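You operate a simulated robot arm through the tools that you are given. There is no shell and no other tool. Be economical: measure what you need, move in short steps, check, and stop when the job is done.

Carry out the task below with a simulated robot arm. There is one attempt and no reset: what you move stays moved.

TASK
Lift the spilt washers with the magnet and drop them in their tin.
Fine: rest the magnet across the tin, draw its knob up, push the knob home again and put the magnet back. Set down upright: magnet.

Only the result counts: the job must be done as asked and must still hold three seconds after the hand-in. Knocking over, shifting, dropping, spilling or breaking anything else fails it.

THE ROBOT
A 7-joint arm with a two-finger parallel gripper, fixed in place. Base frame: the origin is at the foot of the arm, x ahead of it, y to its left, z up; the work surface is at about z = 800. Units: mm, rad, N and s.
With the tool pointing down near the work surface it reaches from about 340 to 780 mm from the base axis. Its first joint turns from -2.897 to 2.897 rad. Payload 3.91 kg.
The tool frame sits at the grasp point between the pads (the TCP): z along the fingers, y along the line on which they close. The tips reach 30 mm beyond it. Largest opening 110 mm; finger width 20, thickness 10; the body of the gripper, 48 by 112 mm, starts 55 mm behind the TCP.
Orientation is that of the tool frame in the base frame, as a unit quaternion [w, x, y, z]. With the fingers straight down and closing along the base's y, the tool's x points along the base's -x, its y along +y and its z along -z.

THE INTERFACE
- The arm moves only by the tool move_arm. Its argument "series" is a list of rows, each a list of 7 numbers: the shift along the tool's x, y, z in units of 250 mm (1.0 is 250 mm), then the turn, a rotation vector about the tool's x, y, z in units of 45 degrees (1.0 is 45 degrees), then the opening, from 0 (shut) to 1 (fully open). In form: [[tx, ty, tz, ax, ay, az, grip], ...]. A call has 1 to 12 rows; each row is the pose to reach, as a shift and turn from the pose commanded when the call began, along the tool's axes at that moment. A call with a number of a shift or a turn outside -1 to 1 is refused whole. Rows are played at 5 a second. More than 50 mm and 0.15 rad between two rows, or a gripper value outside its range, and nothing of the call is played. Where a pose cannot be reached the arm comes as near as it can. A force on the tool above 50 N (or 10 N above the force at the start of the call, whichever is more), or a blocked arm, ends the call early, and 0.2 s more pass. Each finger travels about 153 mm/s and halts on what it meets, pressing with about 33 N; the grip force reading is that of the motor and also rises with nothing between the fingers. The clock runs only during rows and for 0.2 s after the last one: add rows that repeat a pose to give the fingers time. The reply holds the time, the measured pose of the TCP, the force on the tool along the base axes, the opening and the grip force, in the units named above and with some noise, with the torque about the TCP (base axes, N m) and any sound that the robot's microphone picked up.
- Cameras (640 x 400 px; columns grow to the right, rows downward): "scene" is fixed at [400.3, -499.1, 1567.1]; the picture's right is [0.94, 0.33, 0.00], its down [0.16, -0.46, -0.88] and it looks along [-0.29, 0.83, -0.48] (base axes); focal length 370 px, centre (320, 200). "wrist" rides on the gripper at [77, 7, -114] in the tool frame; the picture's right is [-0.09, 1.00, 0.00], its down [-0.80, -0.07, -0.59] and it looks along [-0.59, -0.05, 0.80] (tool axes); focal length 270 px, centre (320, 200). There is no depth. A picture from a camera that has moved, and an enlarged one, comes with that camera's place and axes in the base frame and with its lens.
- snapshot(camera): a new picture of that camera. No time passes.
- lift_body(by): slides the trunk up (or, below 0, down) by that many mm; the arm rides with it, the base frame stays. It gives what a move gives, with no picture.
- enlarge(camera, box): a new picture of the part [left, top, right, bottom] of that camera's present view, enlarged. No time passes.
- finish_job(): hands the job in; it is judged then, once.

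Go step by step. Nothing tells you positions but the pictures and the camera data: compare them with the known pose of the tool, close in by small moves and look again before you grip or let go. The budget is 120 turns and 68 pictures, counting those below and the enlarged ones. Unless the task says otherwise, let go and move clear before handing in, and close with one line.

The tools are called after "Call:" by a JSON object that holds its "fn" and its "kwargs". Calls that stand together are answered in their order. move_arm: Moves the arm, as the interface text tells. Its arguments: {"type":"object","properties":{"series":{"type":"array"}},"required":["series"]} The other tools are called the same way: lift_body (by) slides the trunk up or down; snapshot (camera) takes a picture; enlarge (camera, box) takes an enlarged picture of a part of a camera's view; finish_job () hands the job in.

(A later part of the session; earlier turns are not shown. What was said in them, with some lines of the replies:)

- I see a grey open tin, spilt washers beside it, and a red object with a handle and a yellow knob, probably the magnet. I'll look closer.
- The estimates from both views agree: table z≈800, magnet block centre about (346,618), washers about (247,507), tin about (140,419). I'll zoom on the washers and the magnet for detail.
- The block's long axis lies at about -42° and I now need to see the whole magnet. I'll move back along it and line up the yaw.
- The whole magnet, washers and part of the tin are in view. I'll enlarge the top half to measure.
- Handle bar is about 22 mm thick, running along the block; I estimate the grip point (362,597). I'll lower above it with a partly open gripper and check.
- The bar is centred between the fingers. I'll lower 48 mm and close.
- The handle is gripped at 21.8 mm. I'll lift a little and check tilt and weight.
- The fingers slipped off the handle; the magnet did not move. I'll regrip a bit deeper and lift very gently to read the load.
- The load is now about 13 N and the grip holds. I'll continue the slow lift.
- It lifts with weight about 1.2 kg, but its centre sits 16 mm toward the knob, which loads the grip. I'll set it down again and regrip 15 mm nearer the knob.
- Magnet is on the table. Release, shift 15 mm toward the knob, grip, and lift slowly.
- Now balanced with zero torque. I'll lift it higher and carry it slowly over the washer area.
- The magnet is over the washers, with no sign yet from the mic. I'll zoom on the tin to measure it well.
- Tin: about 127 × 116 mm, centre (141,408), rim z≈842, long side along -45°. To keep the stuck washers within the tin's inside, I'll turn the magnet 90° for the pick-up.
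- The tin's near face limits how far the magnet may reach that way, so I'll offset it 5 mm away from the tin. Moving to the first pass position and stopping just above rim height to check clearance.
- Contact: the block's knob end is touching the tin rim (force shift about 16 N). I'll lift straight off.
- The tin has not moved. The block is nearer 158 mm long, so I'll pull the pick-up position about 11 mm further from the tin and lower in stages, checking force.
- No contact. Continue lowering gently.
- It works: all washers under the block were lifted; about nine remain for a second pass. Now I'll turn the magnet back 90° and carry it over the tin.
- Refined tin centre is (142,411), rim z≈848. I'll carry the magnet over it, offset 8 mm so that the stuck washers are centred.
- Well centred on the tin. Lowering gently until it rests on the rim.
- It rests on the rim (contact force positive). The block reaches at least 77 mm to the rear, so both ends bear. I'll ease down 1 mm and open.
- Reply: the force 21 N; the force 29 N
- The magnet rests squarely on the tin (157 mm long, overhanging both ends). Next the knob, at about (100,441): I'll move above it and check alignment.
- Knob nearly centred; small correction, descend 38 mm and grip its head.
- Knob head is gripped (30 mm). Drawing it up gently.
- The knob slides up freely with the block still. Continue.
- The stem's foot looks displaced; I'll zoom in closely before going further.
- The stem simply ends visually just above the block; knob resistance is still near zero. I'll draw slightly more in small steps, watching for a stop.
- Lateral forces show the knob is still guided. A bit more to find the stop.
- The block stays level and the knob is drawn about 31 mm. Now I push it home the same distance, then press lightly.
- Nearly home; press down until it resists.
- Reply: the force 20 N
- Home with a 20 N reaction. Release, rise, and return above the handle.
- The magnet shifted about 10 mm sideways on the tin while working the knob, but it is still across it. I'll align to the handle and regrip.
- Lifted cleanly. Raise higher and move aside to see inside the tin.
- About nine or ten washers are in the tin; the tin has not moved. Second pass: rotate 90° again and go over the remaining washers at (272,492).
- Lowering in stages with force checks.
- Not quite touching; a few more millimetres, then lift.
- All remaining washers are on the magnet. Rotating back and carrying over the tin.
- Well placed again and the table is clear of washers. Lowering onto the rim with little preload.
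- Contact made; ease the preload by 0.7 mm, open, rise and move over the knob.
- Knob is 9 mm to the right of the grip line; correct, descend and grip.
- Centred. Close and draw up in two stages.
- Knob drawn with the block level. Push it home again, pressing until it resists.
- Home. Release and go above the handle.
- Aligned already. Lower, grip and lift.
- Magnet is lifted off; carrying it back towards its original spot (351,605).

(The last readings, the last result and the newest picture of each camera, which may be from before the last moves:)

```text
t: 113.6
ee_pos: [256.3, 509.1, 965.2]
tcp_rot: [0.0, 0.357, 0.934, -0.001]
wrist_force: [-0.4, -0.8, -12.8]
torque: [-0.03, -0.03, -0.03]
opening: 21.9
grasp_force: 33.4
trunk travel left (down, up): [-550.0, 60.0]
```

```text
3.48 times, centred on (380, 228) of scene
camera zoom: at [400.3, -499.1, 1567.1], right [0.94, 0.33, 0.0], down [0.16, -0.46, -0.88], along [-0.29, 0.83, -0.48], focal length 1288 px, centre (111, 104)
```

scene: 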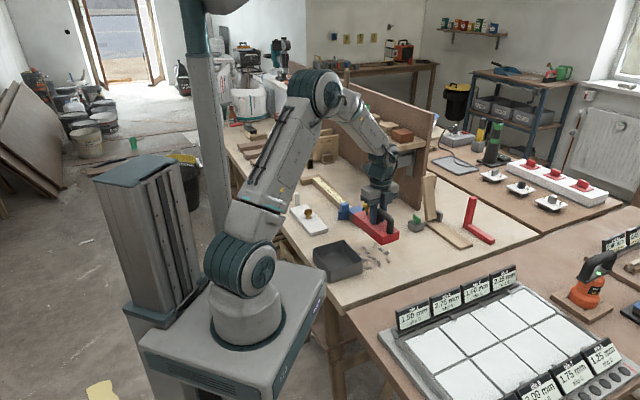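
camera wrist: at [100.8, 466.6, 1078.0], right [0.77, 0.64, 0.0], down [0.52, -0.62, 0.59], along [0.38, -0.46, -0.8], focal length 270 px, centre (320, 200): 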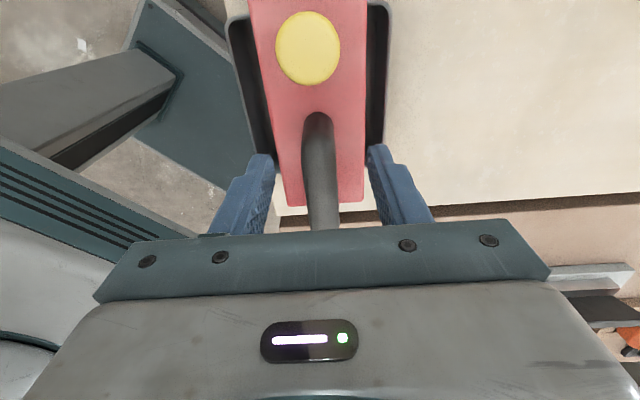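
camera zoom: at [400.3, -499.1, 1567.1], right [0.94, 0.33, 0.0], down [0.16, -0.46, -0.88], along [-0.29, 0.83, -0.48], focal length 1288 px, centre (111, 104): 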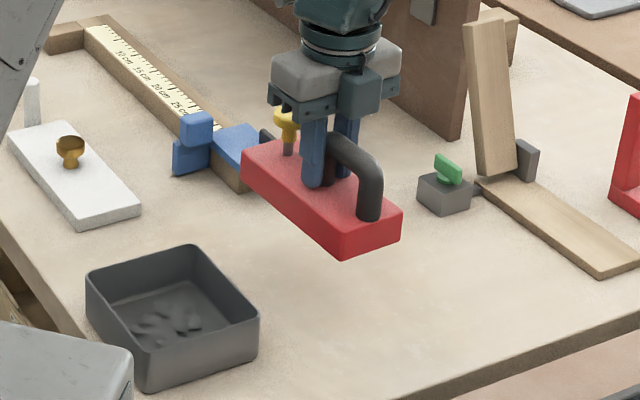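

All washers are in the tin and the table is clear. Continue to the original place.

Call:
{"fn": "move_arm", "kwargs": {"series": [[0, 0.02, 0, 0, 0, 0, 0], [-0.004, 0.08, 0, 0, 0, 0, 0], [-0.01, 0.16, 0, 0, 0, 0, 0], [-0.016, 0.25, 0, 0, 0, 0, 0], [-0.021, 0.34, 0, 0, 0, 0, 0], [-0.025, 0.43, 0, 0, 0, 0, 0], [-0.028, 0.5, 0, 0, 0, 0, 0], [-0.028, 0.538, 0, 0, 0, 0, 0], [-0.028, 0.538, 0.04, 0, 0, 0, 0], [-0.028, 0.538, 0.12, 0, 0, 0, 0], [-0.028, 0.538, 0.19, 0, 0, 0, 0], [-0.028, 0.538, 0.22, 0, 0, 0, 0]]}}

Call:
{"fn": "enlarge", "kwargs": {"camera": "scene", "box": [360, 170, 472, 260]}}

```text
t: 116.2
ee_pos: [352.9, 606.0, 911.2]
tcp_rot: [0.0, 0.357, 0.934, -0.001]
wrist_force: [-0.1, 0.4, -12.2]
torque: [-0.02, -0.01, -0.02]
opening: 21.9
grasp_force: 33.0
trunk travel left (down, up): [-550.0, 60.0]
```

```text
4.44 times, centred on (416, 215) of scene
camera zoom: at [400.3, -499.1, 1567.1], right [0.94, 0.33, 0.0], down [0.16, -0.46, -0.88], along [-0.29, 0.83, -0.48], focal length 1646 px, centre (-107, 133)
```

zoom: 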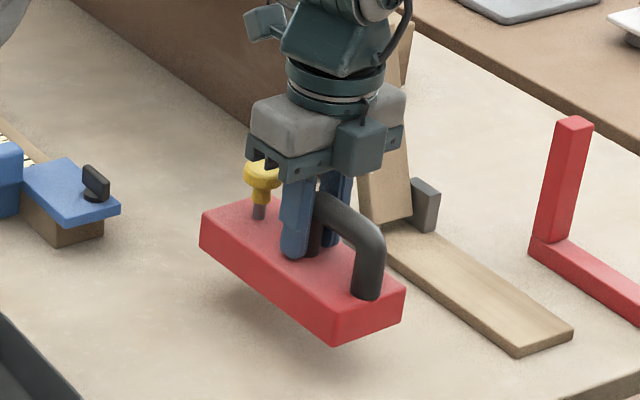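

Position matches the original footprint. Lowering to the table.

Call:
{"fn": "move_arm", "kwargs": {"series": [[0, 0, 0.03, 0, 0, 0, 0], [0, 0, 0.07, 0, 0, 0, 0], [0, 0, 0.11, 0, 0, 0, 0], [0, 0, 0.14, 0, 0, 0, 0], [0, 0, 0.158, 0, 0, 0, 0], [0, 0, 0.164, 0, 0, 0, 0], [0, 0, 0.164, 0, 0, 0, 0]]}}

Call:
{"fn": "move_arm", "kwargs": {"series": [[0, 0, 0.006, 0, 0, 0, 0], [0, 0, 0.008, 0, 0, 0, 0], [0, 0, 0.008, 0, 0, 0, 0]]}}

```text
t: 117.8
ee_pos: [353.7, 607.9, 868.7]
tcp_rot: [0.0, 0.357, 0.934, -0.001]
wrist_force: [-0.4, 0.2, -12.5]
torque: [-0.02, -0.02, -0.02]
opening: 21.6
grasp_force: 33.1
trunk travel left (down, up): [-550.0, 60.0]
```

```text
t: 118.6
ee_pos: [352.4, 606.1, 867.2]
tcp_rot: [-0.001, 0.357, 0.934, -0.001]
wrist_force: [0.1, 0.6, -10.7]
torque: [-0.01, -0.1, -0.02]
opening: 21.6
grasp_force: 32.8
trunk travel left (down, up): [-550.0, 60.0]
```

Call:
{"fn": "move_arm", "kwargs": {"series": [[0, 0, 0.003, 0, 0, 0, 0], [0, 0, 0.005, 0, 0, 0, 0], [0, 0, 0.005, 0, 0, 0, 0]]}}

```text
t: 119.4
ee_pos: [350.8, 606.9, 866.9]
tcp_rot: [0.0, 0.357, 0.934, 0.001]
wrist_force: [2.6, 2.7, -1.8]
torque: [-0.48, -0.41, 0.21]
opening: 21.8
grasp_force: 33.2
trunk travel left (down, up): [-550.0, 60.0]
```

Touching the table; a touch more, then release and rise straight up.

Call:
{"fn": "move_arm", "kwargs": {"series": [[0, 0, 0.002, 0, 0, 0, 0], [0, 0, 0.002, 0, 0, 0, 0.25], [0, 0, 0.002, 0, 0, 0, 0.5], [0, 0, 0.002, 0, 0, 0, 0.5]]}}

Call:
{"fn": "move_arm", "kwargs": {"series": [[0, 0, -0.06, 0, 0, 0, 0.5], [0, 0, -0.16, 0, 0, 0, 0.5], [0, 0, -0.3, 0, 0, 0, 0.5], [0, 0, -0.46, 0, 0, 0, 0.5], [0, -0.1, -0.6, 0, 0, 0, 0.5], [0, -0.25, -0.7, 0, 0, 0, 0.5], [0, -0.4, -0.7, 0, 0, 0, 0.5]]}}

Call:
{"fn": "enlarge", "kwargs": {"camera": "scene", "box": [300, 170, 476, 280]}}

Call:
{"fn": "snapshot", "kwargs": {"camera": "wrist"}}

```text
t: 120.4
ee_pos: [352.8, 605.6, 866.2]
tcp_rot: [-0.001, 0.358, 0.934, -0.001]
wrist_force: [0.6, 0.3, -0.1]
torque: [0.02, 0.04, -0.02]
opening: 55.1
grasp_force: 0.2
trunk travel left (down, up): [-550.0, 60.0]
```

```text
t: 122.0
ee_pos: [283.8, 531.2, 1041.9]
tcp_rot: [0.0, 0.357, 0.934, 0.0]
wrist_force: [0.5, -0.5, -0.2]
torque: [0.0, 0.0, -0.01]
opening: 55.0
grasp_force: 0.2
trunk travel left (down, up): [-550.0, 60.0]
```

```text
3.64 times, centred on (388, 225) of scene
camera zoom: at [400.3, -499.1, 1567.1], right [0.94, 0.33, 0.0], down [0.16, -0.46, -0.88], along [-0.29, 0.83, -0.48], focal length 1347 px, centre (73, 109)
```

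zoom: 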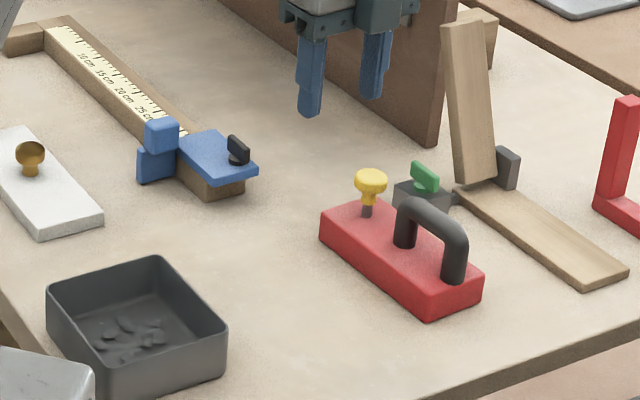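

```text
5 pictures are left
camera wrist: at [230.8, 588.5, 1156.7], right [0.73, 0.68, 0.0], down [0.55, -0.59, 0.59], along [0.41, -0.43, -0.8], focal length 270 px, centre (320, 200)
```

wrist: 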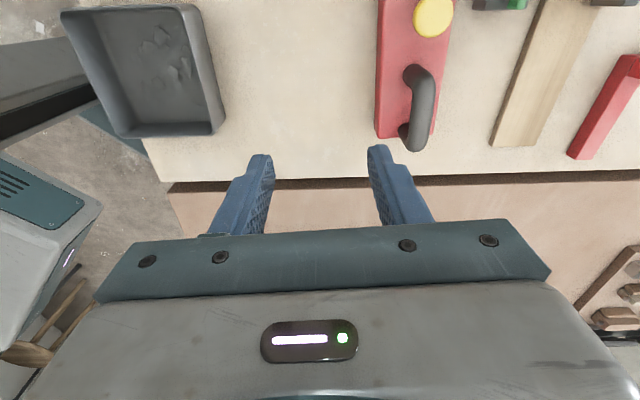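

The magnet stands upright on its original spot with its knob home, the washers are in the tin, the table is clear and the gripper is well away.

Call:
{"fn": "finish_job", "kwargs": {}}

```text
The job is handed in.
```

The job is done: all the spilt washers I could see are in their tin, and the magnet stands upright within about 4 mm of its original spot with its knob pushed home. It took two lifts. During the first lift the block briefly touched the tin's rim. During the first drop the magnet slid about 10 mm sideways on the tin. The pictures showed nothing else moved.
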